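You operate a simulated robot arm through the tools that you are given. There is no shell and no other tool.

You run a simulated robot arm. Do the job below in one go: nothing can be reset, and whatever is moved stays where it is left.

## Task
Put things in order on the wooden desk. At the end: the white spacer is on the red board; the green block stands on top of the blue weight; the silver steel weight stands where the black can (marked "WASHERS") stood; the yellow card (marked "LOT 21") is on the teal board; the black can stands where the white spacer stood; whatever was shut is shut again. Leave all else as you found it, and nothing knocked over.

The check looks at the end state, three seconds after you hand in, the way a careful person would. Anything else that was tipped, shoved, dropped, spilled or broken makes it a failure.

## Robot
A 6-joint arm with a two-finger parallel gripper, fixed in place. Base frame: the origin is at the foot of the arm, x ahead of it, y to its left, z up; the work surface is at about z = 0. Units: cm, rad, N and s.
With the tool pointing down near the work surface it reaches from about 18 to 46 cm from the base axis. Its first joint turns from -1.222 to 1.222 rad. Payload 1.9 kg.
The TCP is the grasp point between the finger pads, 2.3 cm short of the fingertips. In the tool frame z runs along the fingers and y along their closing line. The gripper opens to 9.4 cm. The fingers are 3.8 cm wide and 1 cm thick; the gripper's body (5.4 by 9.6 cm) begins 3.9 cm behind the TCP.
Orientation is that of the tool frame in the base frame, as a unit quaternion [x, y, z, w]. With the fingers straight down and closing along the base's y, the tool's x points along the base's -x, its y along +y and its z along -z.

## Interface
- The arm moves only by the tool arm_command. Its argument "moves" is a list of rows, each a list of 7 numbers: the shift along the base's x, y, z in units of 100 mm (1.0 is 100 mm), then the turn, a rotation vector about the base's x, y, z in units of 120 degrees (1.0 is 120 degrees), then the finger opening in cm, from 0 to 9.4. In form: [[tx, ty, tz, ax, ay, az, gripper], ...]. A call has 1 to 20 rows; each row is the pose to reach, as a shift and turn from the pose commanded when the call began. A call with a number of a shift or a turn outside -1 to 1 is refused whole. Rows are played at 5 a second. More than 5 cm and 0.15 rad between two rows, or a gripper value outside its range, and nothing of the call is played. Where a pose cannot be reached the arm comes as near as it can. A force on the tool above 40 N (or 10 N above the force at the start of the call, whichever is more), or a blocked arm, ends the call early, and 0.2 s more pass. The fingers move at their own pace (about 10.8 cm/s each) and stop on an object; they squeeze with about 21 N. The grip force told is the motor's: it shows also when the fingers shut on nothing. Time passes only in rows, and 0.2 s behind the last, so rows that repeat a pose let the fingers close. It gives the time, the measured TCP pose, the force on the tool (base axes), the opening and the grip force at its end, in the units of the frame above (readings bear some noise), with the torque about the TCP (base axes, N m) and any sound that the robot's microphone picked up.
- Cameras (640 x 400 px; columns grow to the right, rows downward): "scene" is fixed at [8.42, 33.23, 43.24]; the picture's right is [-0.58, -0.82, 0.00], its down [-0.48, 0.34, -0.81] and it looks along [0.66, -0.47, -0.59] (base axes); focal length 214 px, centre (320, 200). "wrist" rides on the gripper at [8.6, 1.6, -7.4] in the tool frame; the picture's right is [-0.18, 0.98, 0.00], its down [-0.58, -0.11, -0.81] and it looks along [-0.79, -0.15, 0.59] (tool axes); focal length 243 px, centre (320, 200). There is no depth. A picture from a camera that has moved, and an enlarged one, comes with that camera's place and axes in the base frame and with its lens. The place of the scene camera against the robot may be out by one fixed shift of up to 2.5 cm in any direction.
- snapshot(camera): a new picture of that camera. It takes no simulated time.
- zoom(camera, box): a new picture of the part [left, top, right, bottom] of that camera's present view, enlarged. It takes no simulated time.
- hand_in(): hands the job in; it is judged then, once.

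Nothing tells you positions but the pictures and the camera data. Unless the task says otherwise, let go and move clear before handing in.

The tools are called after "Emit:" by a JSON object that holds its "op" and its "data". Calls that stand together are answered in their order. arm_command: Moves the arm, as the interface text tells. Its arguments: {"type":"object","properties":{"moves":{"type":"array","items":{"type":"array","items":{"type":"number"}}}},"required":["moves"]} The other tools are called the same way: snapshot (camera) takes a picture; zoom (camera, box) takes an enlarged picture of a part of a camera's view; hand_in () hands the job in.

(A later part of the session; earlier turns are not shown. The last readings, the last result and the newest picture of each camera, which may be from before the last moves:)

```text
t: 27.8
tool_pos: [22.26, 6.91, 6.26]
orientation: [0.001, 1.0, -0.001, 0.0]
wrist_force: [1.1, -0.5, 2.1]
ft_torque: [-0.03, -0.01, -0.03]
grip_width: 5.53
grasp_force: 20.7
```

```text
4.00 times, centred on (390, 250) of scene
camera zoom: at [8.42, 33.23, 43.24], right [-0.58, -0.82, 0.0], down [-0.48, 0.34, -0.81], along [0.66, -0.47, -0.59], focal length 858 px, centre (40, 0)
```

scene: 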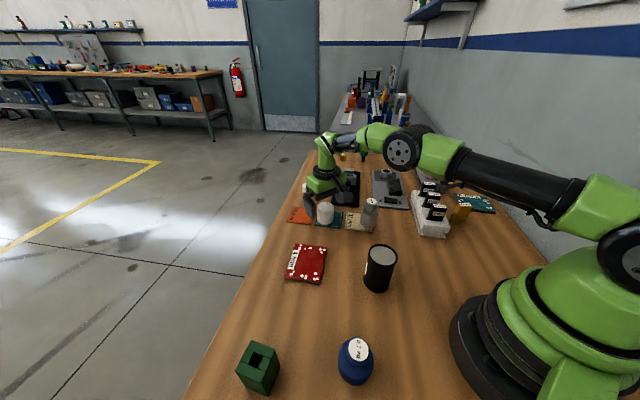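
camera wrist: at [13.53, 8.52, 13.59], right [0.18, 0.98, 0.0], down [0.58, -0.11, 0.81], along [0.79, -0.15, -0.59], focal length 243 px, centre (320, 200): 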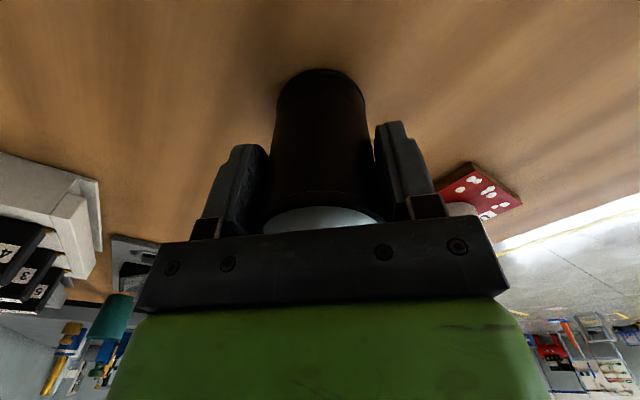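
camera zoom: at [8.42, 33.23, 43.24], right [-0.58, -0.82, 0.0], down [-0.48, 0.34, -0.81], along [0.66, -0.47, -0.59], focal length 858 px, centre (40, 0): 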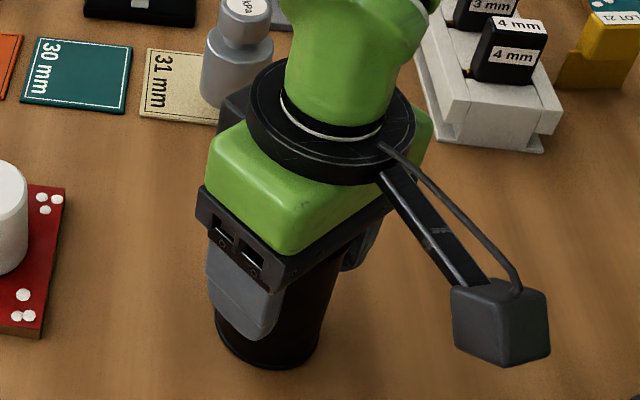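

The can is gripped at 5.53 cm wide. I lift it and check that it hangs level.

Emit:
{"op": "arm_command", "data": {"moves": [[0, 0, 0.05, 0, 0, 0, 4], [0, 0, 0.15, 0, 0, 0, 4], [0, 0, 0.3, 0, 0, 0, 4], [0, 0, 0.45, 0, 0, 0, 4], [0, 0, 0.6, 0, 0, 0, 4], [0, 0, 0.7, 0, 0, 0, 4], [0, 0, 0.7, 0, 0, 0, 4]]}}

Emit:
{"op": "snapshot", "data": {"camera": "wrist"}}

Emit:
{"op": "zoom", "data": {"camera": "scene", "box": [320, 160, 480, 300]}}

```text
t: 29.4
tool_pos: [22.22, 7.06, 13.25]
orientation: [0.0, 1.0, 0.0, 0.0]
wrist_force: [-0.2, -0.1, -2.0]
ft_torque: [0.04, 0.02, -0.01]
grip_width: 5.55
grasp_force: 21.6
```

```text
taken
camera wrist: at [13.5, 8.65, 20.53], right [0.18, 0.98, 0.0], down [0.58, -0.11, 0.81], along [0.79, -0.15, -0.59], focal length 243 px, centre (320, 200)
```

wrist: 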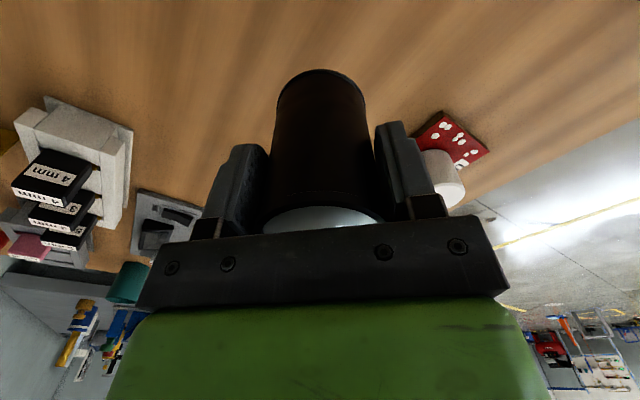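

```text
2.86 times, centred on (400, 230) of scene
camera zoom: at [8.42, 33.23, 43.24], right [-0.58, -0.82, 0.0], down [-0.48, 0.34, -0.81], along [0.66, -0.47, -0.59], focal length 613 px, centre (91, 114)
```

zoom: 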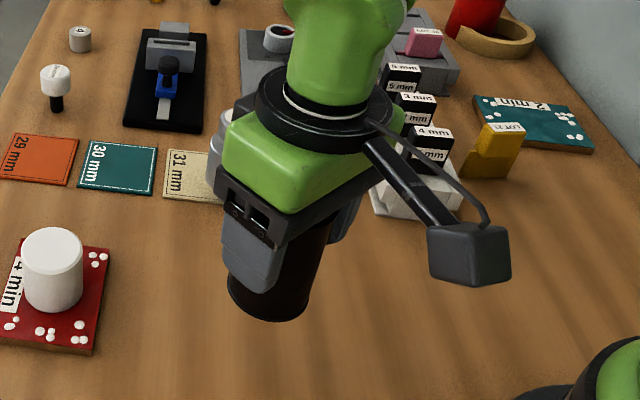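

The can hangs upright and is light (about 2 N). I carry it in an arc past the silver weight to the teal mat.

Emit:
{"op": "arm_command", "data": {"moves": [[0.2, 0.05, 0, 0, 0, 0, 4], [0.4, 0.1, 0, 0, 0, 0, 4], [0.6, 0.15, 0, 0, 0, 0, 4], [0.8, 0.2, 0, 0, 0, 0, 4], [1.0, 0.2, 0, 0, 0, 0, 4]]}}

Emit:
{"op": "arm_command", "data": {"moves": [[0.2, 0, 0, 0, 0, 0, 4], [0.4, -0.05, 0, 0, 0, 0, 4], [0.6, -0.1, 0, 0, 0, 0, 4], [0.8, -0.15, 0, 0, 0, 0, 4], [1.0, -0.2, 0, 0, 0, 0, 4]]}}

Emit:
{"op": "arm_command", "data": {"moves": [[0.15, -0.15, 0, 0, 0, 0, 4], [0.295, -0.285, 0, 0, 0, 0, 4], [0.295, -0.285, 0, 0, 0, 0, 4]]}}

Emit:
{"op": "snapshot", "data": {"camera": "wrist"}}

Emit:
{"op": "zoom", "data": {"camera": "scene", "box": [270, 150, 400, 240]}}

```text
t: 30.6
tool_pos: [32.33, 8.92, 13.02]
orientation: [0.0, 1.0, 0.0, -0.001]
wrist_force: [-0.2, -0.8, -2.8]
ft_torque: [-0.04, -0.02, -0.02]
grip_width: 5.58
grasp_force: 21.1
```

```text
t: 31.8
tool_pos: [42.24, 6.98, 12.85]
orientation: [-0.001, 1.0, 0.0, 0.0]
wrist_force: [-0.6, 0.8, -1.8]
ft_torque: [0.04, 0.0, -0.03]
grip_width: 5.57
grasp_force: 20.4
```

```text
t: 32.6
tool_pos: [45.33, 4.07, 13.02]
orientation: [0.0, 1.0, 0.001, 0.0]
wrist_force: [0.5, -0.4, -2.5]
ft_torque: [0.01, 0.01, -0.02]
grip_width: 5.58
grasp_force: 20.6
```

```text
taken
camera wrist: at [36.6, 5.67, 20.44], right [0.18, 0.98, 0.0], down [0.58, -0.11, 0.81], along [0.79, -0.15, -0.59], focal length 243 px, centre (320, 200)
```

wrist: 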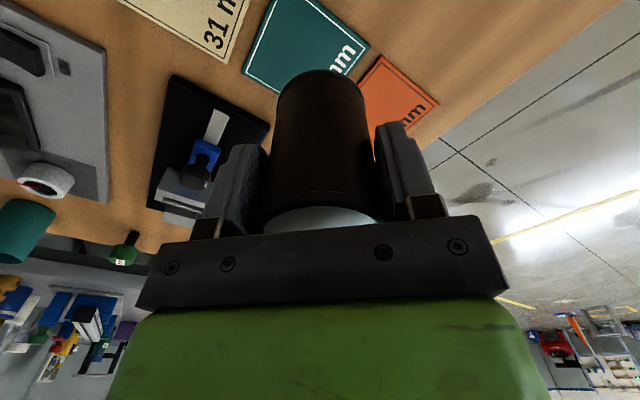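

```text
4.44 times, centred on (335, 195) of scene
camera zoom: at [8.42, 33.23, 43.24], right [-0.58, -0.82, 0.0], down [-0.48, 0.34, -0.81], along [0.66, -0.47, -0.59], focal length 953 px, centre (253, 222)
```

zoom: 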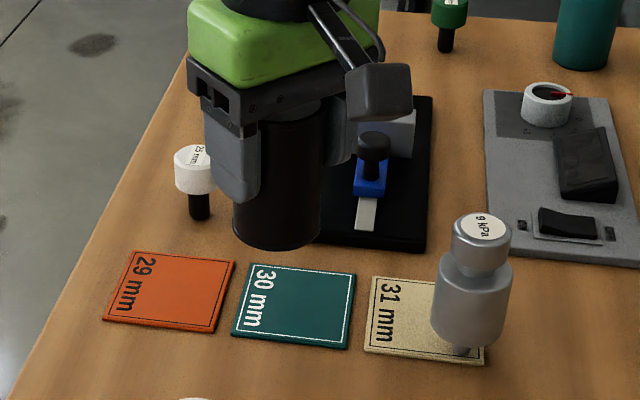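

The can is over the spacer's old spot. I lower to just above the mat, then feel for contact in small steps.

Emit:
{"op": "arm_command", "data": {"moves": [[0, 0, -0.2, 0, 0, 0, 4], [0, 0, -0.4, 0, 0, 0, 4], [0, 0, -0.52, 0, 0, 0, 4], [0, 0, -0.6, 0, 0, 0, 4], [0, 0, -0.63, 0, 0, 0, 4], [0, 0, -0.63, 0, 0, 0, 4]]}}

Emit:
{"op": "arm_command", "data": {"moves": [[0, 0, -0.01, 0, 0, 0, 4], [0, 0, -0.02, 0, 0, 0, 4]]}}

Emit:
{"op": "arm_command", "data": {"moves": [[0, 0, -0.01, 0, 0, 0, 4], [0, 0, -0.01, 0, 0, 0, 4]]}}

```text
t: 34.0
tool_pos: [45.27, 4.17, 6.83]
orientation: [0.0, 1.0, 0.001, 0.0]
wrist_force: [0.3, -0.6, -1.7]
ft_torque: [0.0, 0.0, 0.02]
grip_width: 5.54
grasp_force: 20.6
```

```text
t: 34.6
tool_pos: [45.35, 4.27, 6.64]
orientation: [-0.001, 1.0, 0.0, 0.0]
wrist_force: [-0.5, 0.1, -2.7]
ft_torque: [-0.01, 0.0, -0.01]
grip_width: 5.53
grasp_force: 21.2
```

```text
t: 35.2
tool_pos: [45.27, 4.3, 6.62]
orientation: [0.0, 1.0, 0.0, 0.0]
wrist_force: [-0.1, 0.1, -2.3]
ft_torque: [-0.04, 0.05, 0.01]
grip_width: 5.57
grasp_force: 21.3
```

No contact yet; I continue downward in 1 mm steps.

Emit:
{"op": "arm_command", "data": {"moves": [[0, 0, -0.01, 0, 0, 0, 4], [0, 0, -0.01, 0, 0, 0, 4]]}}

Emit:
{"op": "arm_command", "data": {"moves": [[0, 0, -0.007, 0, 0, 0, 4], [0, 0, -0.007, 0, 0, 0, 4]]}}

```text
t: 35.8
tool_pos: [45.25, 4.19, 6.54]
orientation: [0.0, 1.0, 0.001, 0.0]
wrist_force: [-3.9, 3.0, 4.2]
ft_torque: [0.01, 0.13, -0.05]
grip_width: 5.55
grasp_force: 21.0
```

```text
t: 36.4
tool_pos: [45.34, 4.17, 6.54]
orientation: [0.0, 1.0, 0.001, 0.0]
wrist_force: [-2.6, 4.8, 11.0]
ft_torque: [0.01, 0.15, -0.08]
grip_width: 5.54
grasp_force: 21.0
```

The can is seated on the mat. I relieve the pressure, open gradually and rise.

Emit:
{"op": "arm_command", "data": {"moves": [[0, 0, 0.007, 0, 0, 0, 4], [0, 0, 0.007, 0, 0, 0, 5.4], [0, 0, 0.007, 0, 0, 0, 5.7], [0, 0, 0.007, 0, 0, 0, 6.1], [0, 0, 0.007, 0, 0, 0, 6.8], [0, 0, 0.007, 0, 0, 0, 7.6], [0, 0, 0.007, 0, 0, 0, 8.6], [0, 0, 0.007, 0, 0, 0, 9.4], [0, 0, 0.2, 0, 0, 0, 9.4], [0, 0, 0.4, 0, 0, 0, 9.4], [0, 0, 0.65, 0, 0, 0, 9.4], [0, 0, 0.9, 0, 0, 0, 9.4], [0, 0, 0.9, 0, 0, 0, 9.4]]}}

Emit:
{"op": "snapshot", "data": {"camera": "wrist"}}

Emit:
{"op": "zoom", "data": {"camera": "scene", "box": [270, 150, 400, 240]}}

```text
t: 39.2
tool_pos: [45.45, 4.3, 15.25]
orientation: [0.001, 1.0, -0.001, 0.0]
wrist_force: [0.8, 0.4, -1.0]
ft_torque: [0.01, 0.0, -0.03]
grip_width: 9.38
grasp_force: 0.1
```

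```text
taken
camera wrist: at [36.61, 5.91, 22.69], right [0.18, 0.98, 0.0], down [0.58, -0.11, 0.81], along [0.79, -0.15, -0.59], focal length 243 px, centre (320, 200)
```

wrist: 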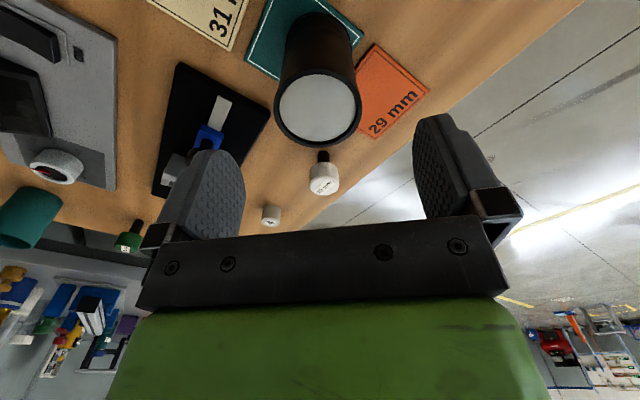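

```text
4.44 times, centred on (335, 195) of scene
camera zoom: at [8.42, 33.23, 43.24], right [-0.58, -0.82, 0.0], down [-0.48, 0.34, -0.81], along [0.66, -0.47, -0.59], focal length 953 px, centre (253, 222)
```

zoom: 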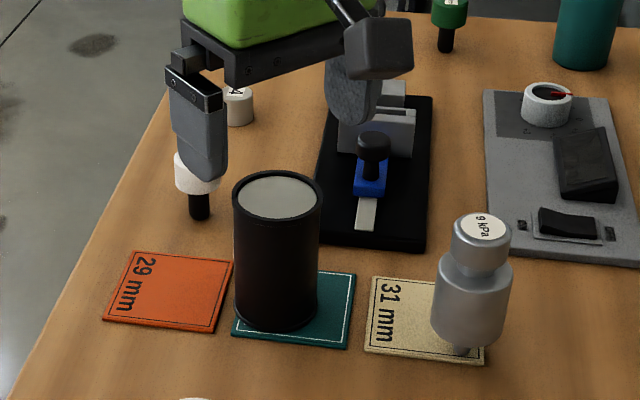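

The can stands upright where the spacer was. Next is the silver weight: I rise and back off to view it.

Emit:
{"op": "arm_command", "data": {"moves": [[0, 0, 0.2, 0, 0, 0, 9.4], [-0.2, -0.1, 0.4, 0, 0, 0, 9.4], [-0.4, -0.2, 0.5, 0, 0, 0, 9.4], [-0.6, -0.3, 0.5, 0, 0, 0, 9.4], [-0.8, -0.4, 0.5, 0, 0, 0, 9.4], [-1.0, -0.5, 0.5, 0, 0, 0, 9.4], [-1.0, -0.7, 0.5, 0, 0, 0, 9.4], [-1.0, -0.7, 0.5, 0, 0, 0, 9.4]]}}

Emit:
{"op": "arm_command", "data": {"moves": [[-0.15, 0, 0, 0, 0, 0, 9.4], [-0.32, 0, 0, 0, 0, 0, 9.4], [-0.32, 0, 0, 0, 0, 0, 9.4], [-0.32, 0, 0, 0, 0, 0, 9.4]]}}

Emit:
{"op": "snapshot", "data": {"camera": "wrist"}}

Emit:
{"op": "zoom", "data": {"camera": "wrist", "box": [240, 20, 400, 140]}}

```text
t: 41.0
tool_pos: [35.03, -2.63, 20.63]
orientation: [0.001, 1.0, 0.0, 0.0]
wrist_force: [0.3, -0.2, 0.0]
ft_torque: [-0.01, 0.02, 0.01]
grip_width: 9.4
grasp_force: 0.0
```

```text
t: 42.0
tool_pos: [31.95, -2.86, 20.26]
orientation: [0.0, 1.0, -0.001, 0.0]
wrist_force: [-1.1, 0.2, 0.8]
ft_torque: [-0.01, 0.03, -0.03]
grip_width: 9.41
grasp_force: 0.1
```

```text
taken
camera wrist: at [23.25, -1.18, 27.8], right [0.18, 0.98, 0.0], down [0.58, -0.11, 0.81], along [0.79, -0.15, -0.59], focal length 243 px, centre (320, 200)
```

wrist: 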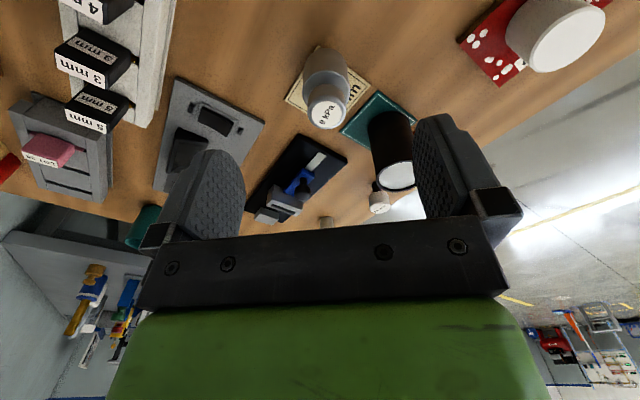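

```text
3.33 times, centred on (320, 80) of wrist
camera zoom: at [23.25, -1.18, 27.8], right [0.18, 0.98, 0.0], down [0.58, -0.11, 0.81], along [0.79, -0.15, -0.59], focal length 809 px, centre (320, 600)
```

zoom: 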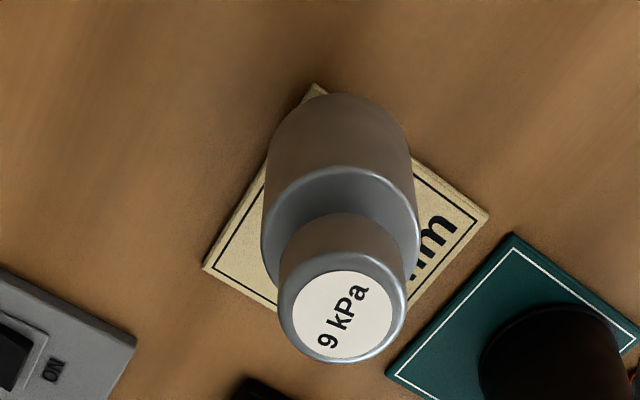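

The silver weight's axis is near [35.2,-2.9], top at about z=10. I position the open gripper right above it and check centring.

Emit:
{"op": "arm_command", "data": {"moves": [[0.16, 0, 0, 0, 0, 0, 9.4], [0.32, -0.006, 0, 0, 0, 0, 9.4], [0.32, -0.006, -0.2, 0, 0, 0, 9.4], [0.32, -0.006, -0.4, 0, 0, 0, 9.4], [0.32, -0.006, -0.5, 0, 0, 0, 9.4], [0.32, -0.006, -0.5, 0, 0, 0, 9.4], [0.32, -0.006, -0.5, 0, 0, 0, 9.4]]}}

Emit:
{"op": "snapshot", "data": {"camera": "wrist"}}

Emit:
{"op": "zoom", "data": {"camera": "wrist", "box": [240, 20, 400, 180]}}

Emit:
{"op": "zoom", "data": {"camera": "scene", "box": [320, 160, 420, 240]}}

```text
t: 43.6
tool_pos: [35.31, -2.73, 15.3]
orientation: [0.001, 1.0, 0.0, 0.0]
wrist_force: [-0.7, 0.0, 0.4]
ft_torque: [-0.02, -0.03, -0.01]
grip_width: 9.42
grasp_force: 0.1
```

```text
taken
camera wrist: at [26.6, -1.14, 22.8], right [0.18, 0.98, 0.0], down [0.58, -0.11, 0.81], along [0.79, -0.15, -0.59], focal length 243 px, centre (320, 200)
```

wrist: 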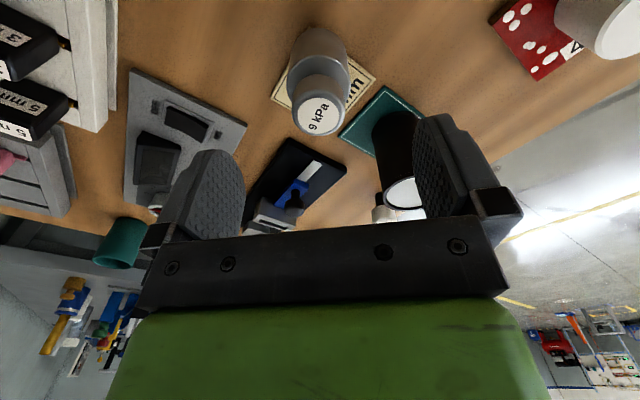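

```text
2.50 times, centred on (320, 100) of wrist
camera zoom: at [26.6, -1.14, 22.8], right [0.18, 0.98, 0.0], down [0.58, -0.11, 0.81], along [0.79, -0.15, -0.59], focal length 606 px, centre (320, 450)
```

zoom: 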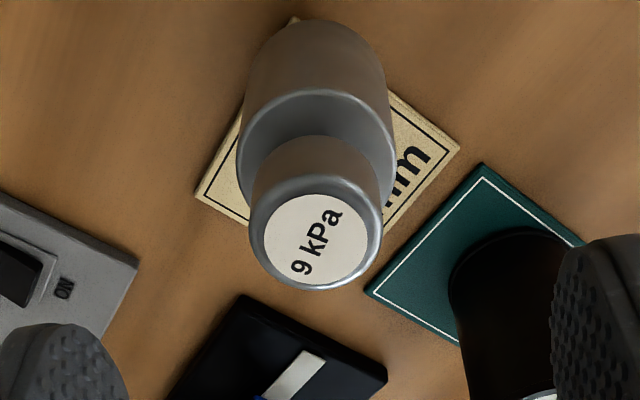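

```text
5.00 times, centred on (370, 200) of scene
camera zoom: at [8.42, 33.23, 43.24], right [-0.58, -0.82, 0.0], down [-0.48, 0.34, -0.81], along [0.66, -0.47, -0.59], focal length 1072 px, centre (70, 200)
```

zoom: 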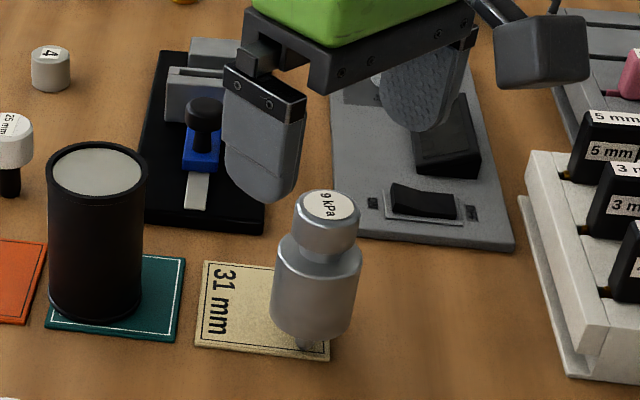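

The weight's axis is about 1 mm right and 2 mm beyond the tool axis; I'll correct this and lower to knob height (TCP z≈9.4) so the fingertips stay above the body's shoulder.

Emit:
{"op": "arm_command", "data": {"moves": [[0.02, -0.013, 0, 0, 0, 0, 9.4], [0.02, -0.013, -0.15, 0, 0, 0, 9.4], [0.02, -0.013, -0.3, 0, 0, 0, 9.4], [0.02, -0.013, -0.45, 0, 0, 0, 9.4], [0.02, -0.013, -0.56, 0, 0, 0, 9.4], [0.02, -0.013, -0.61, 0, 0, 0, 9.4], [0.02, -0.013, -0.61, 0, 0, 0, 9.4], [0.02, -0.013, -0.61, 0, 0, 0, 7], [0.02, -0.013, -0.61, 0, 0, 0, 5.5], [0.02, -0.013, -0.61, 0, 0, 0, 5.5]]}}

Emit:
{"op": "snapshot", "data": {"camera": "wrist"}}

Emit:
{"op": "zoom", "data": {"camera": "wrist", "box": [220, 60, 420, 240]}}

Emit:
{"op": "zoom", "data": {"camera": "scene", "box": [330, 180, 410, 240]}}

```text
t: 45.8
tool_pos: [35.56, -3.1, 9.34]
orientation: [0.0, 1.0, 0.0, 0.0]
wrist_force: [0.2, 0.6, 0.2]
ft_torque: [0.03, 0.01, 0.02]
grip_width: 5.49
grasp_force: 0.2
```

```text
taken
camera wrist: at [26.81, -1.47, 16.73], right [0.18, 0.98, 0.0], down [0.58, -0.11, 0.81], along [0.79, -0.15, -0.59], focal length 243 px, centre (320, 200)
```

wrist: 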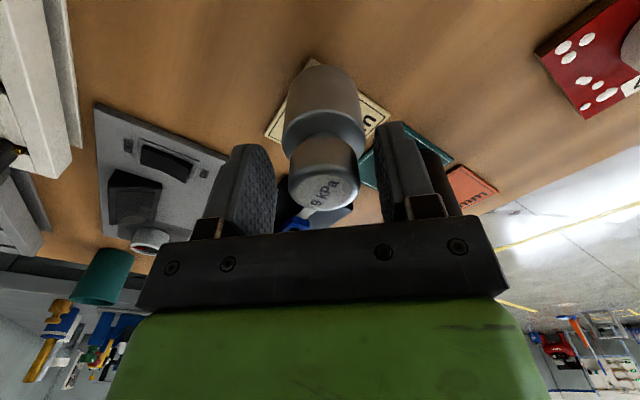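

```text
2.22 times, centred on (320, 150) of wrist
camera zoom: at [26.81, -1.47, 16.73], right [0.18, 0.98, 0.0], down [0.58, -0.11, 0.81], along [0.79, -0.15, -0.59], focal length 539 px, centre (320, 311)
```

zoom: 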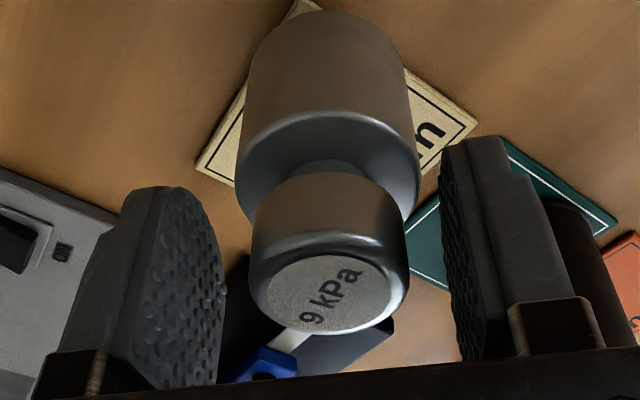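

```text
6.67 times, centred on (370, 210) of scene
camera zoom: at [8.42, 33.23, 43.24], right [-0.58, -0.82, 0.0], down [-0.48, 0.34, -0.81], along [0.66, -0.47, -0.59], focal length 1430 px, centre (-13, 133)
```

zoom: 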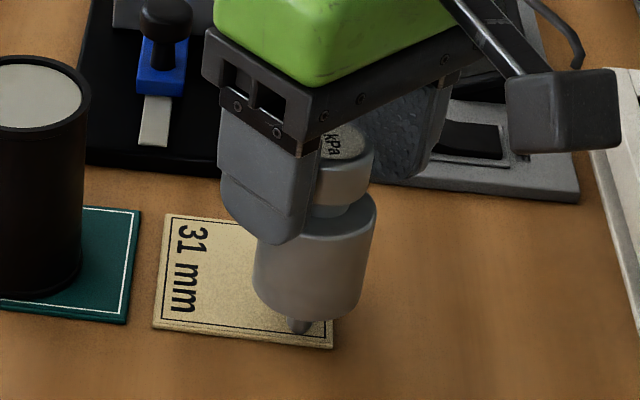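

In this close view the weight is about 2 mm left (+y) of the tool axis. I'll nudge the gripper +y by 1.9 mm and recheck before closing.

Emit:
{"op": "arm_command", "data": {"moves": [[0, 0.01, 0, 0, 0, 0, 5.5], [0, 0.019, 0, 0, 0, 0, 5.5], [0, 0.019, 0, 0, 0, 0, 5.5], [0, 0.019, 0, 0, 0, 0, 5.5]]}}

Emit:
{"op": "zoom", "data": {"camera": "wrist", "box": [220, 60, 420, 240]}}

```text
t: 46.8
tool_pos: [35.56, -2.83, 9.2]
orientation: [0.0, 1.0, 0.0, 0.0]
wrist_force: [0.2, 0.0, -0.2]
ft_torque: [0.01, 0.02, 0.01]
grip_width: 5.48
grasp_force: 0.1
```

```text
2.22 times, centred on (320, 150) of wrist
camera zoom: at [26.79, -1.23, 16.64], right [0.18, 0.98, 0.0], down [0.58, -0.11, 0.81], along [0.79, -0.15, -0.59], focal length 539 px, centre (320, 311)
```

zoom: 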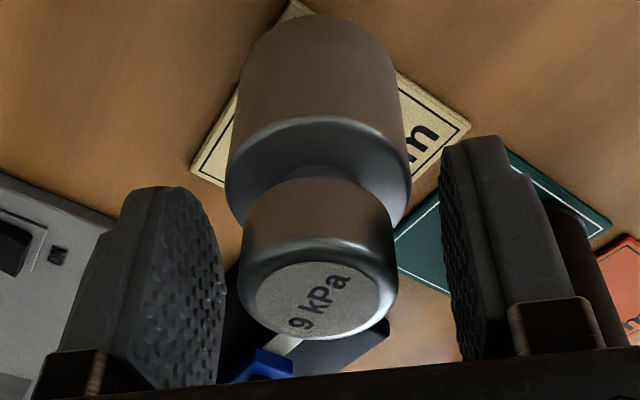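

The knob is now centred within half a millimetre. I close the fingers gradually on it.

Emit:
{"op": "arm_command", "data": {"moves": [[0, -0.003, 0, 0, 0, 0, 4.8], [0, -0.003, 0, 0, 0, 0, 4.3], [0, -0.003, 0, 0, 0, 0, 4.0], [0, -0.003, 0, 0, 0, 0, 3.8], [0, -0.003, 0, 0, 0, 0, 3.6], [0, -0.003, 0, 0, 0, 0, 3.5], [0, -0.003, 0, 0, 0, 0, 3.4], [0, -0.003, 0, 0, 0, 0, 3.3], [0, -0.003, 0, 0, 0, 0, 3.2], [0, -0.003, 0, 0, 0, 0, 3.1], [0, -0.003, 0, 0, 0, 0, 3.0], [0, -0.003, 0, 0, 0, 0, 2.8], [0, -0.003, 0, 0, 0, 0, 2.0], [0, -0.003, 0, 0, 0, 0, 1.5], [0, -0.003, 0, 0, 0, 0, 1.5]]}}

Emit:
{"op": "zoom", "data": {"camera": "wrist", "box": [220, 60, 420, 240]}}

Emit:
{"op": "zoom", "data": {"camera": "scene", "box": [330, 180, 410, 240]}}

```text
t: 50.0
tool_pos: [35.49, -2.79, 9.29]
orientation: [0.001, 1.0, 0.0, -0.001]
wrist_force: [0.7, 0.1, 1.8]
ft_torque: [0.0, 0.0, 0.01]
grip_width: 4.35
grasp_force: 20.7
```

```text
2.22 times, centred on (320, 150) of wrist
camera zoom: at [26.78, -1.3, 16.68], right [0.18, 0.98, 0.0], down [0.58, -0.11, 0.81], along [0.79, -0.15, -0.59], focal length 539 px, centre (320, 311)
```

zoom: 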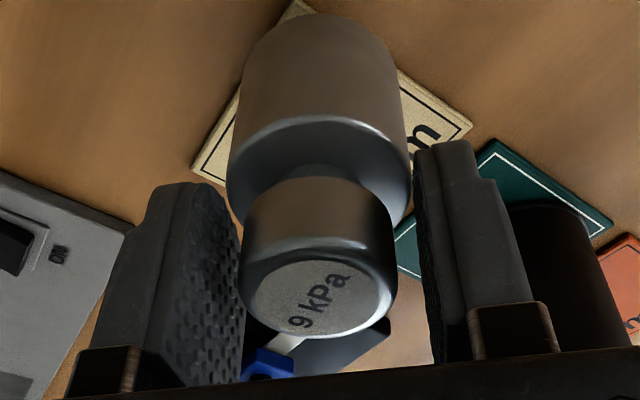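

```text
6.67 times, centred on (370, 210) of scene
camera zoom: at [8.42, 33.23, 43.24], right [-0.58, -0.82, 0.0], down [-0.48, 0.34, -0.81], along [0.66, -0.47, -0.59], focal length 1430 px, centre (-13, 133)
```

zoom: 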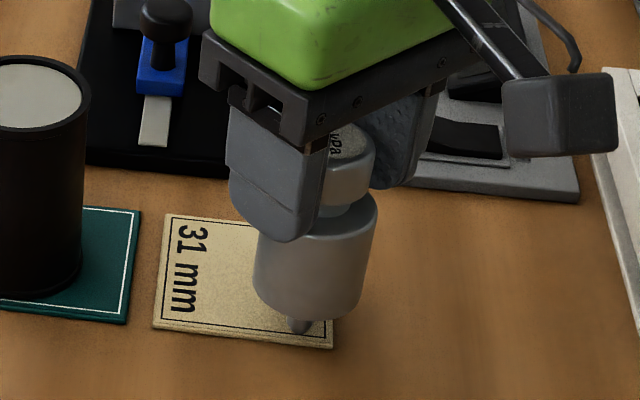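

The fingers stopped at 4.35 cm, meaning the tips caught the body's upper edge rather than the knob. I'll open slowly, go about 2.3 cm lower for a proper grip on the body (palm stays clear of the knob), and check.

Emit:
{"op": "arm_command", "data": {"moves": [[0, 0, 0, 0, 0, 0, 4.3], [0, 0, 0, 0, 0, 0, 4.45], [0, 0, 0, 0, 0, 0, 4.7], [0, 0, 0, 0, 0, 0, 5.1], [0, 0, 0, 0, 0, 0, 5.6], [0, 0, 0, 0, 0, 0, 6.0], [0, 0, 0, 0, 0, 0, 6.0]]}}

Emit:
{"op": "zoom", "data": {"camera": "wrist", "box": [220, 60, 420, 240]}}

Emit:
{"op": "zoom", "data": {"camera": "scene", "box": [330, 180, 410, 240]}}

```text
t: 51.6
tool_pos: [35.51, -2.89, 9.26]
orientation: [0.0, 1.0, 0.0, 0.0]
wrist_force: [-0.2, 0.0, 1.1]
ft_torque: [-0.01, 0.0, 0.02]
grip_width: 6.0
grasp_force: 0.0
```

```text
2.22 times, centred on (320, 150) of wrist
camera zoom: at [26.78, -1.29, 16.68], right [0.18, 0.98, 0.0], down [0.58, -0.11, 0.81], along [0.79, -0.15, -0.59], focal length 539 px, centre (320, 311)
```

zoom: 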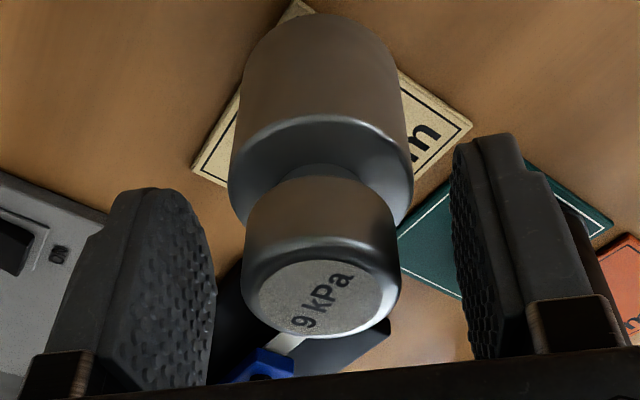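

```text
6.67 times, centred on (370, 210) of scene
camera zoom: at [8.42, 33.23, 43.24], right [-0.58, -0.82, 0.0], down [-0.48, 0.34, -0.81], along [0.66, -0.47, -0.59], focal length 1430 px, centre (-13, 133)
```

zoom: 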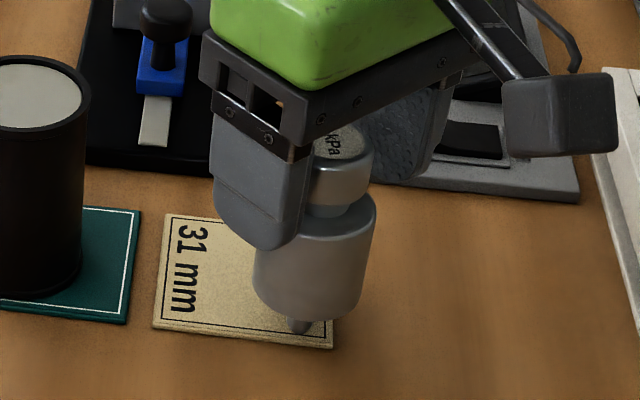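

The weight still stands, now centred. I descend to TCP z≈7.2 with small final steps, watching the force.

Emit:
{"op": "arm_command", "data": {"moves": [[0, 0, -0.05, 0, 0, 0, 6.0], [0, 0, -0.1, 0, 0, 0, 6.0], [0, 0, -0.14, 0, 0, 0, 6.0], [0, 0, -0.17, 0, 0, 0, 6.0], [0, 0, -0.19, 0, 0, 0, 6.0], [0, 0, -0.2, 0, 0, 0, 6.0], [0, 0, -0.2, 0, 0, 0, 6.0]]}}

Emit:
{"op": "snapshot", "data": {"camera": "wrist"}}

Emit:
{"op": "zoom", "data": {"camera": "scene", "box": [330, 180, 410, 240]}}

```text
t: 53.2
tool_pos: [35.45, -2.8, 7.11]
orientation: [0.0, 1.0, 0.0, 0.0]
wrist_force: [0.3, -0.1, 0.7]
ft_torque: [0.01, 0.03, -0.01]
grip_width: 6.0
grasp_force: 0.0
```

```text
taken
camera wrist: at [26.69, -1.26, 14.59], right [0.18, 0.98, 0.0], down [0.58, -0.11, 0.81], along [0.79, -0.15, -0.59], focal length 243 px, centre (320, 200)
```

wrist: 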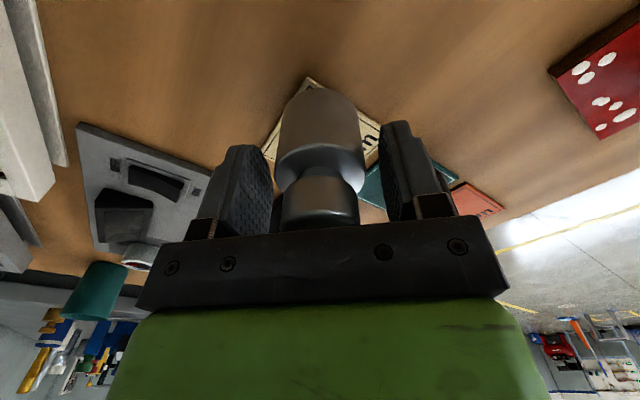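

```text
6.67 times, centred on (370, 210) of scene
camera zoom: at [8.42, 33.23, 43.24], right [-0.58, -0.82, 0.0], down [-0.48, 0.34, -0.81], along [0.66, -0.47, -0.59], focal length 1430 px, centre (-13, 133)
```

zoom: 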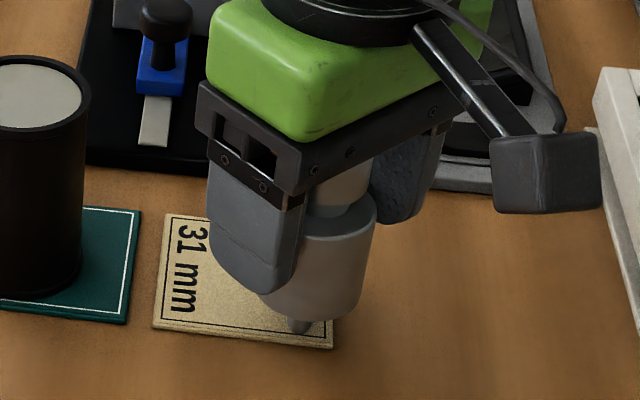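

The body is centred between the pads with no contact on the palm. I close gradually.

Emit:
{"op": "arm_command", "data": {"moves": [[0, 0, 0, 0, 0, 0, 5.4], [0, 0, 0, 0, 0, 0, 5.0], [0, 0, 0, 0, 0, 0, 4.8], [0, 0, 0, 0, 0, 0, 4.65], [0, 0, 0, 0, 0, 0, 4.55], [0, 0, 0, 0, 0, 0, 4.45], [0, 0, 0, 0, 0, 0, 4.35], [0, 0, 0, 0, 0, 0, 4.25], [0, 0, 0, 0, 0, 0, 4.0], [0, 0, 0, 0, 0, 0, 3.0], [0, 0, 0, 0, 0, 0, 3.0]]}}

Emit:
{"op": "zoom", "data": {"camera": "wrist", "box": [220, 60, 420, 240]}}

Emit:
{"op": "zoom", "data": {"camera": "scene", "box": [330, 180, 410, 240]}}

```text
t: 55.6
tool_pos: [35.48, -2.69, 7.2]
orientation: [0.0, 1.0, 0.001, 0.0]
wrist_force: [1.0, 1.4, -0.1]
ft_torque: [0.08, -0.03, -0.01]
grip_width: 4.34
grasp_force: 21.3
```

```text
2.22 times, centred on (320, 150) of wrist
camera zoom: at [26.69, -1.26, 14.59], right [0.18, 0.98, 0.0], down [0.58, -0.11, 0.81], along [0.79, -0.15, -0.59], focal length 539 px, centre (320, 311)
```

zoom: 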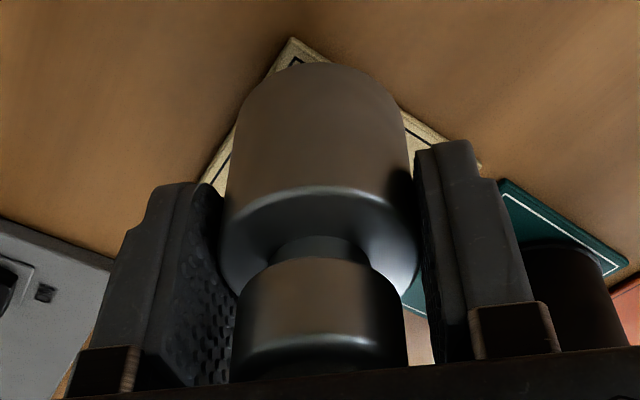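

```text
6.67 times, centred on (370, 210) of scene
camera zoom: at [8.42, 33.23, 43.24], right [-0.58, -0.82, 0.0], down [-0.48, 0.34, -0.81], along [0.66, -0.47, -0.59], focal length 1430 px, centre (-13, 133)
```

zoom: 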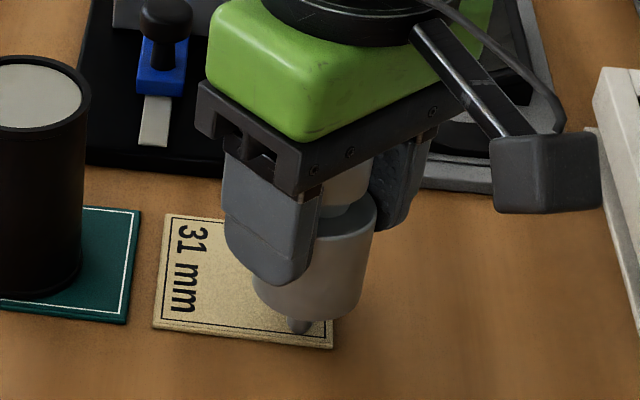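

Gripped firmly on the body at 4.34 cm. I lift slowly a little and check that it stays vertical.

Emit:
{"op": "arm_command", "data": {"moves": [[0, 0, 0.02, 0, 0, 0, 3], [0, 0, 0.05, 0, 0, 0, 3], [0, 0, 0.1, 0, 0, 0, 3], [0, 0, 0.15, 0, 0, 0, 3], [0, 0, 0.2, 0, 0, 0, 3], [0, 0, 0.2, 0, 0, 0, 3], [0, 0, 0.2, 0, 0, 0, 3]]}}

Emit:
{"op": "zoom", "data": {"camera": "wrist", "box": [220, 60, 420, 240]}}

Emit:
{"op": "zoom", "data": {"camera": "scene", "box": [330, 180, 410, 240]}}

```text
t: 57.2
tool_pos: [35.5, -2.79, 9.23]
orientation: [0.0, 1.0, 0.0, 0.0]
wrist_force: [0.2, -0.3, -5.8]
ft_torque: [0.02, -0.02, 0.02]
grip_width: 4.35
grasp_force: 20.5
```

```text
2.22 times, centred on (320, 150) of wrist
camera zoom: at [26.7, -1.22, 16.64], right [0.18, 0.98, 0.0], down [0.58, -0.11, 0.81], along [0.79, -0.15, -0.59], focal length 539 px, centre (320, 311)
```

zoom: 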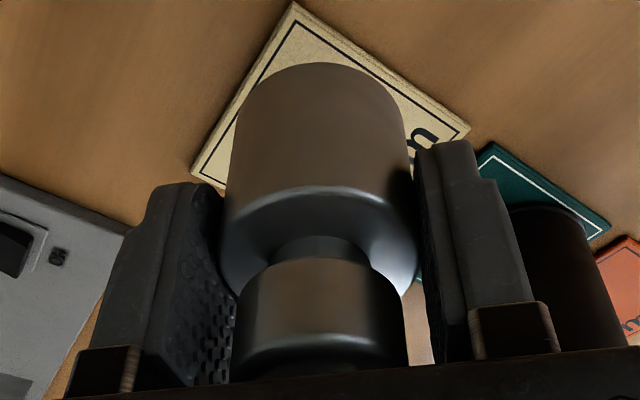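

```text
6.67 times, centred on (370, 210) of scene
camera zoom: at [8.42, 33.23, 43.24], right [-0.58, -0.82, 0.0], down [-0.48, 0.34, -0.81], along [0.66, -0.47, -0.59], focal length 1430 px, centre (-13, 133)
```

zoom: 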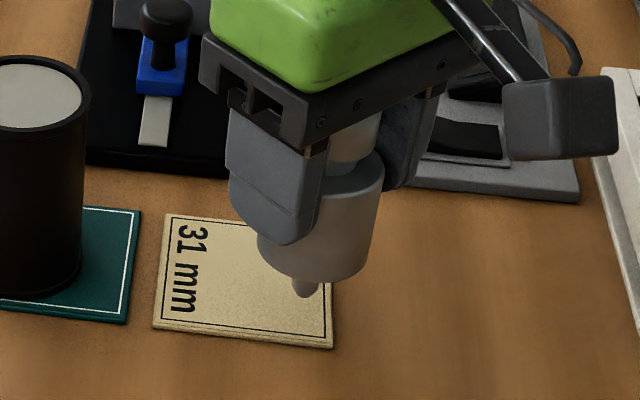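

The weight lifted cleanly with no tilt (about 0.6 kg). I carry it smoothly to the can's old place at about [22.4,7.05].

Emit:
{"op": "arm_command", "data": {"moves": [[0, 0, 0.1, 0, 0, 0, 3], [0, 0, 0.22, 0, 0, 0, 3], [-0.05, 0.04, 0.3, 0, 0, 0, 3], [-0.15, 0.11, 0.3, 0, 0, 0, 3], [-0.3, 0.22, 0.3, 0, 0, 0, 3], [-0.45, 0.34, 0.3, 0, 0, 0, 3], [-0.6, 0.45, 0.3, 0, 0, 0, 3], [-0.75, 0.56, 0.3, 0, 0, 0, 3], [-0.88, 0.66, 0.3, 0, 0, 0, 3], [-0.97, 0.73, 0.3, 0, 0, 0, 3], [-1.0, 0.75, 0.3, 0, 0, 0, 3], [-1.0, 0.75, 0.3, 0, 0, 0, 3]]}}

Emit:
{"op": "arm_command", "data": {"moves": [[-0.08, 0.06, 0, 0, 0, 0, 3], [-0.2, 0.16, 0, 0, 0, 0, 3], [-0.28, 0.22, 0, 0, 0, 0, 3], [-0.3, 0.24, 0, 0, 0, 0, 3], [-0.3, 0.24, 0, 0, 0, 0, 3], [-0.3, 0.24, 0, 0, 0, 0, 3]]}}

Emit:
{"op": "snapshot", "data": {"camera": "wrist"}}

Emit:
{"op": "zoom", "data": {"camera": "scene", "box": [320, 200, 460, 310]}}

```text
t: 59.8
tool_pos: [25.25, 4.67, 12.2]
orientation: [0.0, 1.0, 0.0, 0.0]
wrist_force: [-0.5, 0.3, -5.3]
ft_torque: [0.01, -0.02, 0.0]
grip_width: 4.36
grasp_force: 21.0
```

```text
t: 61.2
tool_pos: [22.42, 6.92, 12.15]
orientation: [0.001, 1.0, 0.0, -0.001]
wrist_force: [-0.3, -0.2, -6.0]
ft_torque: [0.02, 0.0, -0.03]
grip_width: 4.34
grasp_force: 20.6
```

```text
taken
camera wrist: at [13.7, 8.55, 19.56], right [0.18, 0.98, 0.0], down [0.58, -0.11, 0.81], along [0.79, -0.15, -0.59], focal length 243 px, centre (320, 200)
```

wrist: 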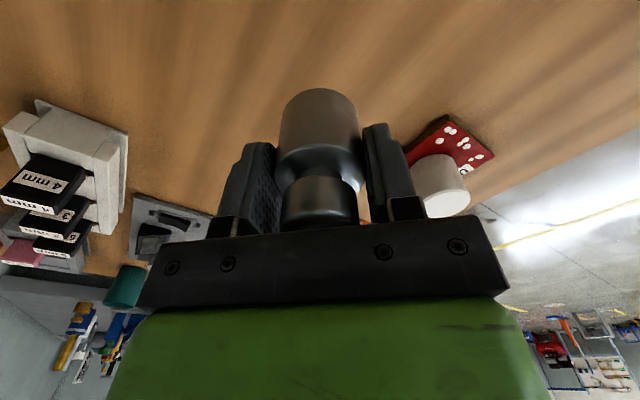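

```text
3.64 times, centred on (390, 255) of scene
camera zoom: at [8.42, 33.23, 43.24], right [-0.58, -0.82, 0.0], down [-0.48, 0.34, -0.81], along [0.66, -0.47, -0.59], focal length 780 px, centre (66, 0)
```

zoom: 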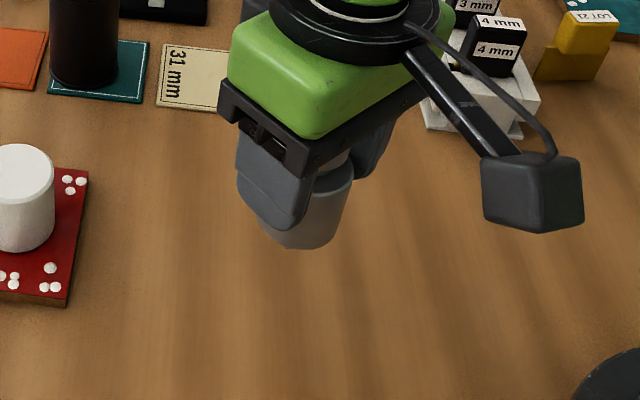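

The weight is above the target spot. I lower to a few millimetres above the desk, then feel for contact in very small steps.

Emit:
{"op": "arm_command", "data": {"moves": [[0, 0, -0.12, 0, 0, 0, 3], [0, 0, -0.24, 0, 0, 0, 3], [0, 0, -0.34, 0, 0, 0, 3], [0, 0, -0.42, 0, 0, 0, 3], [0, 0, -0.47, 0, 0, 0, 3], [0, 0, -0.49, 0, 0, 0, 3], [0, 0, -0.49, 0, 0, 0, 3], [0, 0, -0.49, 0, 0, 0, 3]]}}

Emit:
{"op": "arm_command", "data": {"moves": [[0, 0, -0.005, 0, 0, 0, 3], [0, 0, -0.01, 0, 0, 0, 3], [0, 0, -0.01, 0, 0, 0, 3]]}}

Emit:
{"op": "arm_command", "data": {"moves": [[0, 0, -0.005, 0, 0, 0, 3], [0, 0, -0.01, 0, 0, 0, 3], [0, 0, -0.01, 0, 0, 0, 3]]}}

```text
t: 63.0
tool_pos: [22.49, 6.91, 7.25]
orientation: [0.0, 1.0, -0.001, 0.001]
wrist_force: [-0.6, 0.7, -6.0]
ft_torque: [0.01, 0.02, 0.01]
grip_width: 4.35
grasp_force: 20.9
```

```text
t: 63.8
tool_pos: [22.4, 6.82, 7.17]
orientation: [0.0, 1.0, 0.0, 0.0]
wrist_force: [0.2, -0.7, -6.0]
ft_torque: [-0.05, -0.04, 0.05]
grip_width: 4.37
grasp_force: 21.4
```

```text
t: 64.6
tool_pos: [22.4, 6.81, 7.12]
orientation: [0.0, 1.0, 0.0, 0.001]
wrist_force: [0.3, -0.1, -5.9]
ft_torque: [-0.02, 0.0, 0.0]
grip_width: 4.36
grasp_force: 21.6
```

No contact yet; continuing in 1 mm steps with a tiny +y correction.

Emit:
{"op": "arm_command", "data": {"moves": [[0, 0.005, 0, 0, 0, 0, 3], [0, 0.01, 0, 0, 0, 0, 3], [0, 0.01, -0.005, 0, 0, 0, 3], [0, 0.01, -0.01, 0, 0, 0, 3], [0, 0.01, -0.01, 0, 0, 0, 3]]}}

Emit:
{"op": "arm_command", "data": {"moves": [[0, 0, -0.005, 0, 0, 0, 3], [0, 0, -0.007, 0, 0, 0, 3], [0, 0, -0.007, 0, 0, 0, 3]]}}

```text
t: 65.8
tool_pos: [22.46, 7.19, 7.05]
orientation: [-0.001, 1.0, 0.0, 0.001]
wrist_force: [-0.4, 0.4, -5.9]
ft_torque: [-0.01, 0.0, -0.01]
grip_width: 4.4
grasp_force: 20.5
```

```text
t: 66.6
tool_pos: [22.51, 7.16, 7.0]
orientation: [0.0, 1.0, 0.001, 0.0]
wrist_force: [0.3, 0.0, -6.2]
ft_torque: [0.03, -0.01, -0.02]
grip_width: 4.36
grasp_force: 20.9
```

Still free. I continue down in half-millimetre steps.

Emit:
{"op": "arm_command", "data": {"moves": [[0, 0, -0.005, 0, 0, 0, 3], [0, 0, -0.005, 0, 0, 0, 3]]}}

Emit:
{"op": "arm_command", "data": {"moves": [[0, 0, -0.005, 0, 0, 0, 3], [0, 0, -0.005, 0, 0, 0, 3]]}}

Emit:
{"op": "arm_command", "data": {"moves": [[0, 0, -0.004, 0, 0, 0, 3], [0, 0, -0.004, 0, 0, 0, 3]]}}

```text
t: 67.2
tool_pos: [22.5, 7.18, 6.95]
orientation: [0.0, 1.0, 0.0, 0.0]
wrist_force: [-0.2, -0.1, -6.2]
ft_torque: [-0.03, 0.04, -0.04]
grip_width: 4.36
grasp_force: 20.5
```

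```text
t: 67.8
tool_pos: [22.58, 7.17, 6.84]
orientation: [0.0, 1.0, 0.0, -0.001]
wrist_force: [-2.3, -3.7, 13.5]
ft_torque: [-0.16, 0.19, 0.03]
grip_width: 4.36
grasp_force: 21.3
```

```text
t: 68.4
tool_pos: [22.49, 7.1, 6.78]
orientation: [-0.001, 1.0, 0.001, 0.0]
wrist_force: [-1.6, -1.1, 13.8]
ft_torque: [-0.06, 0.18, 0.02]
grip_width: 4.36
grasp_force: 21.6
```

The foot has touched the desk (slightly pressed). I back off in tiny steps to take the pressure off before releasing.

Emit:
{"op": "arm_command", "data": {"moves": [[0, 0, 0.003, 0, 0, 0, 3], [0, 0, 0.003, 0, 0, 0, 3]]}}

Emit:
{"op": "arm_command", "data": {"moves": [[0, 0, 0.002, 0, 0, 0, 3], [0, 0, 0.002, 0, 0, 0, 3]]}}

```text
t: 69.0
tool_pos: [22.54, 7.14, 6.95]
orientation: [0.0, 1.0, 0.0, 0.0]
wrist_force: [-0.5, -0.7, -5.7]
ft_torque: [-0.08, 0.02, -0.02]
grip_width: 4.37
grasp_force: 21.1
```

```text
t: 69.6
tool_pos: [22.59, 7.17, 6.9]
orientation: [0.001, 1.0, 0.0, 0.0]
wrist_force: [0.3, -0.3, -6.5]
ft_torque: [-0.04, 0.02, -0.01]
grip_width: 4.33
grasp_force: 21.0
```

The foot is now just off the desk. I lower by 0.2 mm increments to reach a feather touch.

Emit:
{"op": "arm_command", "data": {"moves": [[0, 0, -0.002, 0, 0, 0, 3], [0, 0, -0.002, 0, 0, 0, 3]]}}

Emit:
{"op": "arm_command", "data": {"moves": [[0, 0, -0.001, 0, 0, 0, 3], [0, 0, -0.001, 0, 0, 0, 3]]}}

```text
t: 70.2
tool_pos: [22.51, 7.12, 6.87]
orientation: [0.0, 1.0, 0.0, -0.001]
wrist_force: [0.0, -0.8, -5.3]
ft_torque: [-0.01, 0.05, -0.01]
grip_width: 4.31
grasp_force: 21.0
```

```text
t: 70.8
tool_pos: [22.4, 7.08, 7.14]
orientation: [0.0, 1.0, 0.0, -0.001]
wrist_force: [0.3, -0.7, -5.5]
ft_torque: [-0.01, -0.01, -0.01]
grip_width: 4.35
grasp_force: 21.6
```

Still hanging freely; one more pair of 0.1–0.2 mm steps.

Emit:
{"op": "arm_command", "data": {"moves": [[0, 0, -0.001, 0, 0, 0, 3], [0, 0, -0.001, 0, 0, 0, 3]]}}

```text
t: 71.4
tool_pos: [22.48, 7.23, 6.91]
orientation: [0.0, 1.0, 0.0, 0.0]
wrist_force: [0.2, -0.9, -6.3]
ft_torque: [0.03, 0.02, 0.01]
grip_width: 4.37
grasp_force: 21.1
```

Emit:
{"op": "arm_command", "data": {"moves": [[0, 0, -0.001, 0, 0, 0, 3], [0, 0, -0.001, 0, 0, 0, 3]]}}

Emit:
{"op": "zoom", "data": {"camera": "scene", "box": [340, 230, 420, 300]}}

```text
t: 72.0
tool_pos: [22.56, 7.05, 6.94]
orientation: [0.0, 1.0, 0.001, 0.0]
wrist_force: [-0.1, -0.8, -5.6]
ft_torque: [-0.01, 0.0, 0.0]
grip_width: 4.34
grasp_force: 21.2
```

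```text
5.71 times, centred on (380, 265) of scene
camera zoom: at [8.42, 33.23, 43.24], right [-0.58, -0.82, 0.0], down [-0.48, 0.34, -0.81], along [0.66, -0.47, -0.59], focal length 1226 px, centre (-23, -171)
```

zoom: 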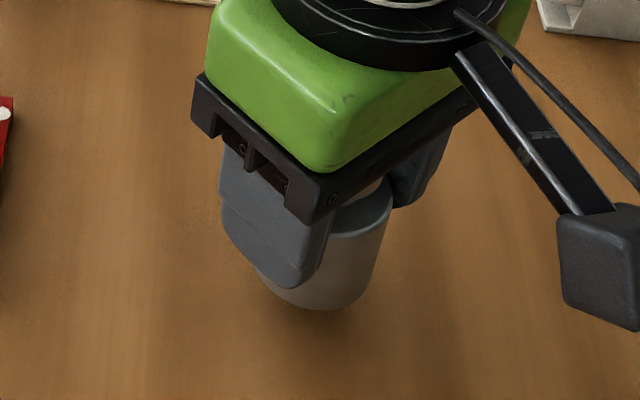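

Still hanging at this height. I continue with 0.2 mm steps, one at a time.

Emit:
{"op": "arm_command", "data": {"moves": [[0, 0, -0.002, 0, 0, 0, 3], [0, 0, -0.002, 0, 0, 0, 3]]}}

```text
t: 72.6
tool_pos: [22.68, 7.13, 7.05]
orientation: [0.0, 1.0, 0.0, 0.0]
wrist_force: [0.3, 0.8, -5.7]
ft_torque: [0.02, 0.03, -0.01]
grip_width: 4.33
grasp_force: 20.8
```

Emit:
{"op": "arm_command", "data": {"moves": [[0, 0, -0.002, 0, 0, 0, 3], [0, 0, -0.002, 0, 0, 0, 3]]}}

```text
t: 73.2
tool_pos: [22.71, 7.06, 6.83]
orientation: [0.0, 1.0, 0.0, 0.0]
wrist_force: [0.3, 0.4, -5.7]
ft_torque: [0.03, 0.01, 0.01]
grip_width: 4.35
grasp_force: 21.4
```

The force still shows the full weight hanging, so contact isn't reached yet. I continue with another 0.2 mm step.

Emit:
{"op": "arm_command", "data": {"moves": [[0, 0, -0.002, 0, 0, 0, 3], [0, 0, -0.002, 0, 0, 0, 3]]}}

```text
t: 73.8
tool_pos: [22.51, 7.23, 6.89]
orientation: [0.0, 1.0, 0.0, -0.001]
wrist_force: [-0.3, 0.2, -6.7]
ft_torque: [0.03, 0.02, 0.0]
grip_width: 4.37
grasp_force: 20.9
```

Still hanging freely (−6.7 N). Another small step down.

Emit:
{"op": "arm_command", "data": {"moves": [[0, 0, -0.003, 0, 0, 0, 3], [0, 0, -0.003, 0, 0, 0, 3]]}}

```text
t: 74.4
tool_pos: [22.41, 7.12, 6.83]
orientation: [-0.001, 1.0, 0.0, 0.001]
wrist_force: [-0.1, -0.3, -5.4]
ft_torque: [-0.02, -0.02, 0.0]
grip_width: 4.36
grasp_force: 20.5
```

No contact at this level yet; I step down again by 0.3 mm.

Emit:
{"op": "arm_command", "data": {"moves": [[0, 0, -0.003, 0, 0, 0, 3], [0, 0, -0.003, 0, 0, 0, 3]]}}

```text
t: 75.0
tool_pos: [22.44, 7.0, 6.69]
orientation: [0.0, 1.0, 0.0, 0.001]
wrist_force: [0.3, -2.1, 14.6]
ft_torque: [-0.17, -0.03, 0.04]
grip_width: 4.35
grasp_force: 20.9
```

The foot is now pressed flat on the desk (about 15 N) with little sideways load. I open the fingers very gradually so the weight is left standing.

Emit:
{"op": "arm_command", "data": {"moves": [[0, 0, 0, 0, 0, 0, 4.2], [0, 0, 0, 0, 0, 0, 4.36], [0, 0, 0, 0, 0, 0, 4.42], [0, 0, 0, 0, 0, 0, 4.5], [0, 0, 0, 0, 0, 0, 4.6], [0, 0, 0, 0, 0, 0, 4.8], [0, 0, 0, 0, 0, 0, 5.1], [0, 0, 0, 0, 0, 0, 5.5], [0, 0, 0, 0, 0, 0, 6.0], [0, 0, 0, 0, 0, 0, 6.5], [0, 0, 0, 0, 0, 0, 6.5]]}}

Emit:
{"op": "zoom", "data": {"camera": "wrist", "box": [220, 60, 420, 240]}}

Emit:
{"op": "zoom", "data": {"camera": "scene", "box": [340, 230, 420, 300]}}

```text
t: 77.4
tool_pos: [22.37, 7.13, 6.84]
orientation: [0.0, 1.0, 0.0, 0.0]
wrist_force: [-0.9, -0.6, -1.3]
ft_torque: [0.02, -0.03, 0.01]
grip_width: 6.5
grasp_force: 0.3
```

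```text
2.22 times, centred on (320, 150) of wrist
camera zoom: at [13.73, 8.72, 14.17], right [0.18, 0.98, 0.0], down [0.58, -0.11, 0.81], along [0.79, -0.15, -0.59], focal length 539 px, centre (320, 311)
```

zoom: 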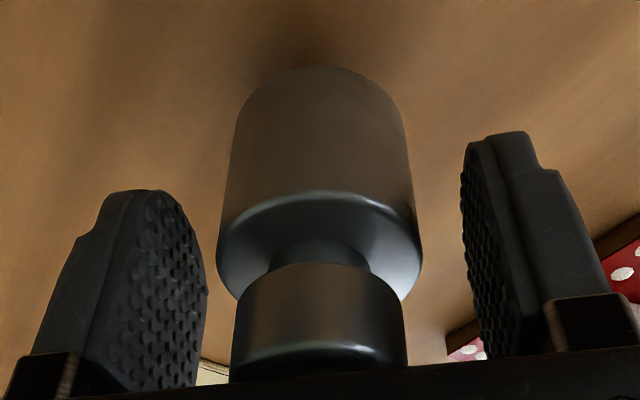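

```text
5.71 times, centred on (380, 265) of scene
camera zoom: at [8.42, 33.23, 43.24], right [-0.58, -0.82, 0.0], down [-0.48, 0.34, -0.81], along [0.66, -0.47, -0.59], focal length 1226 px, centre (-23, -171)
```

zoom: 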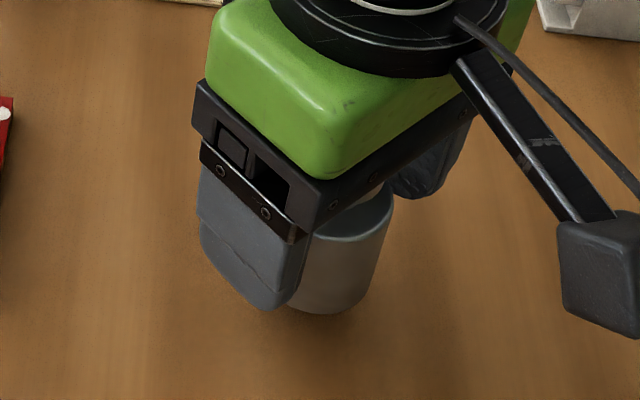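

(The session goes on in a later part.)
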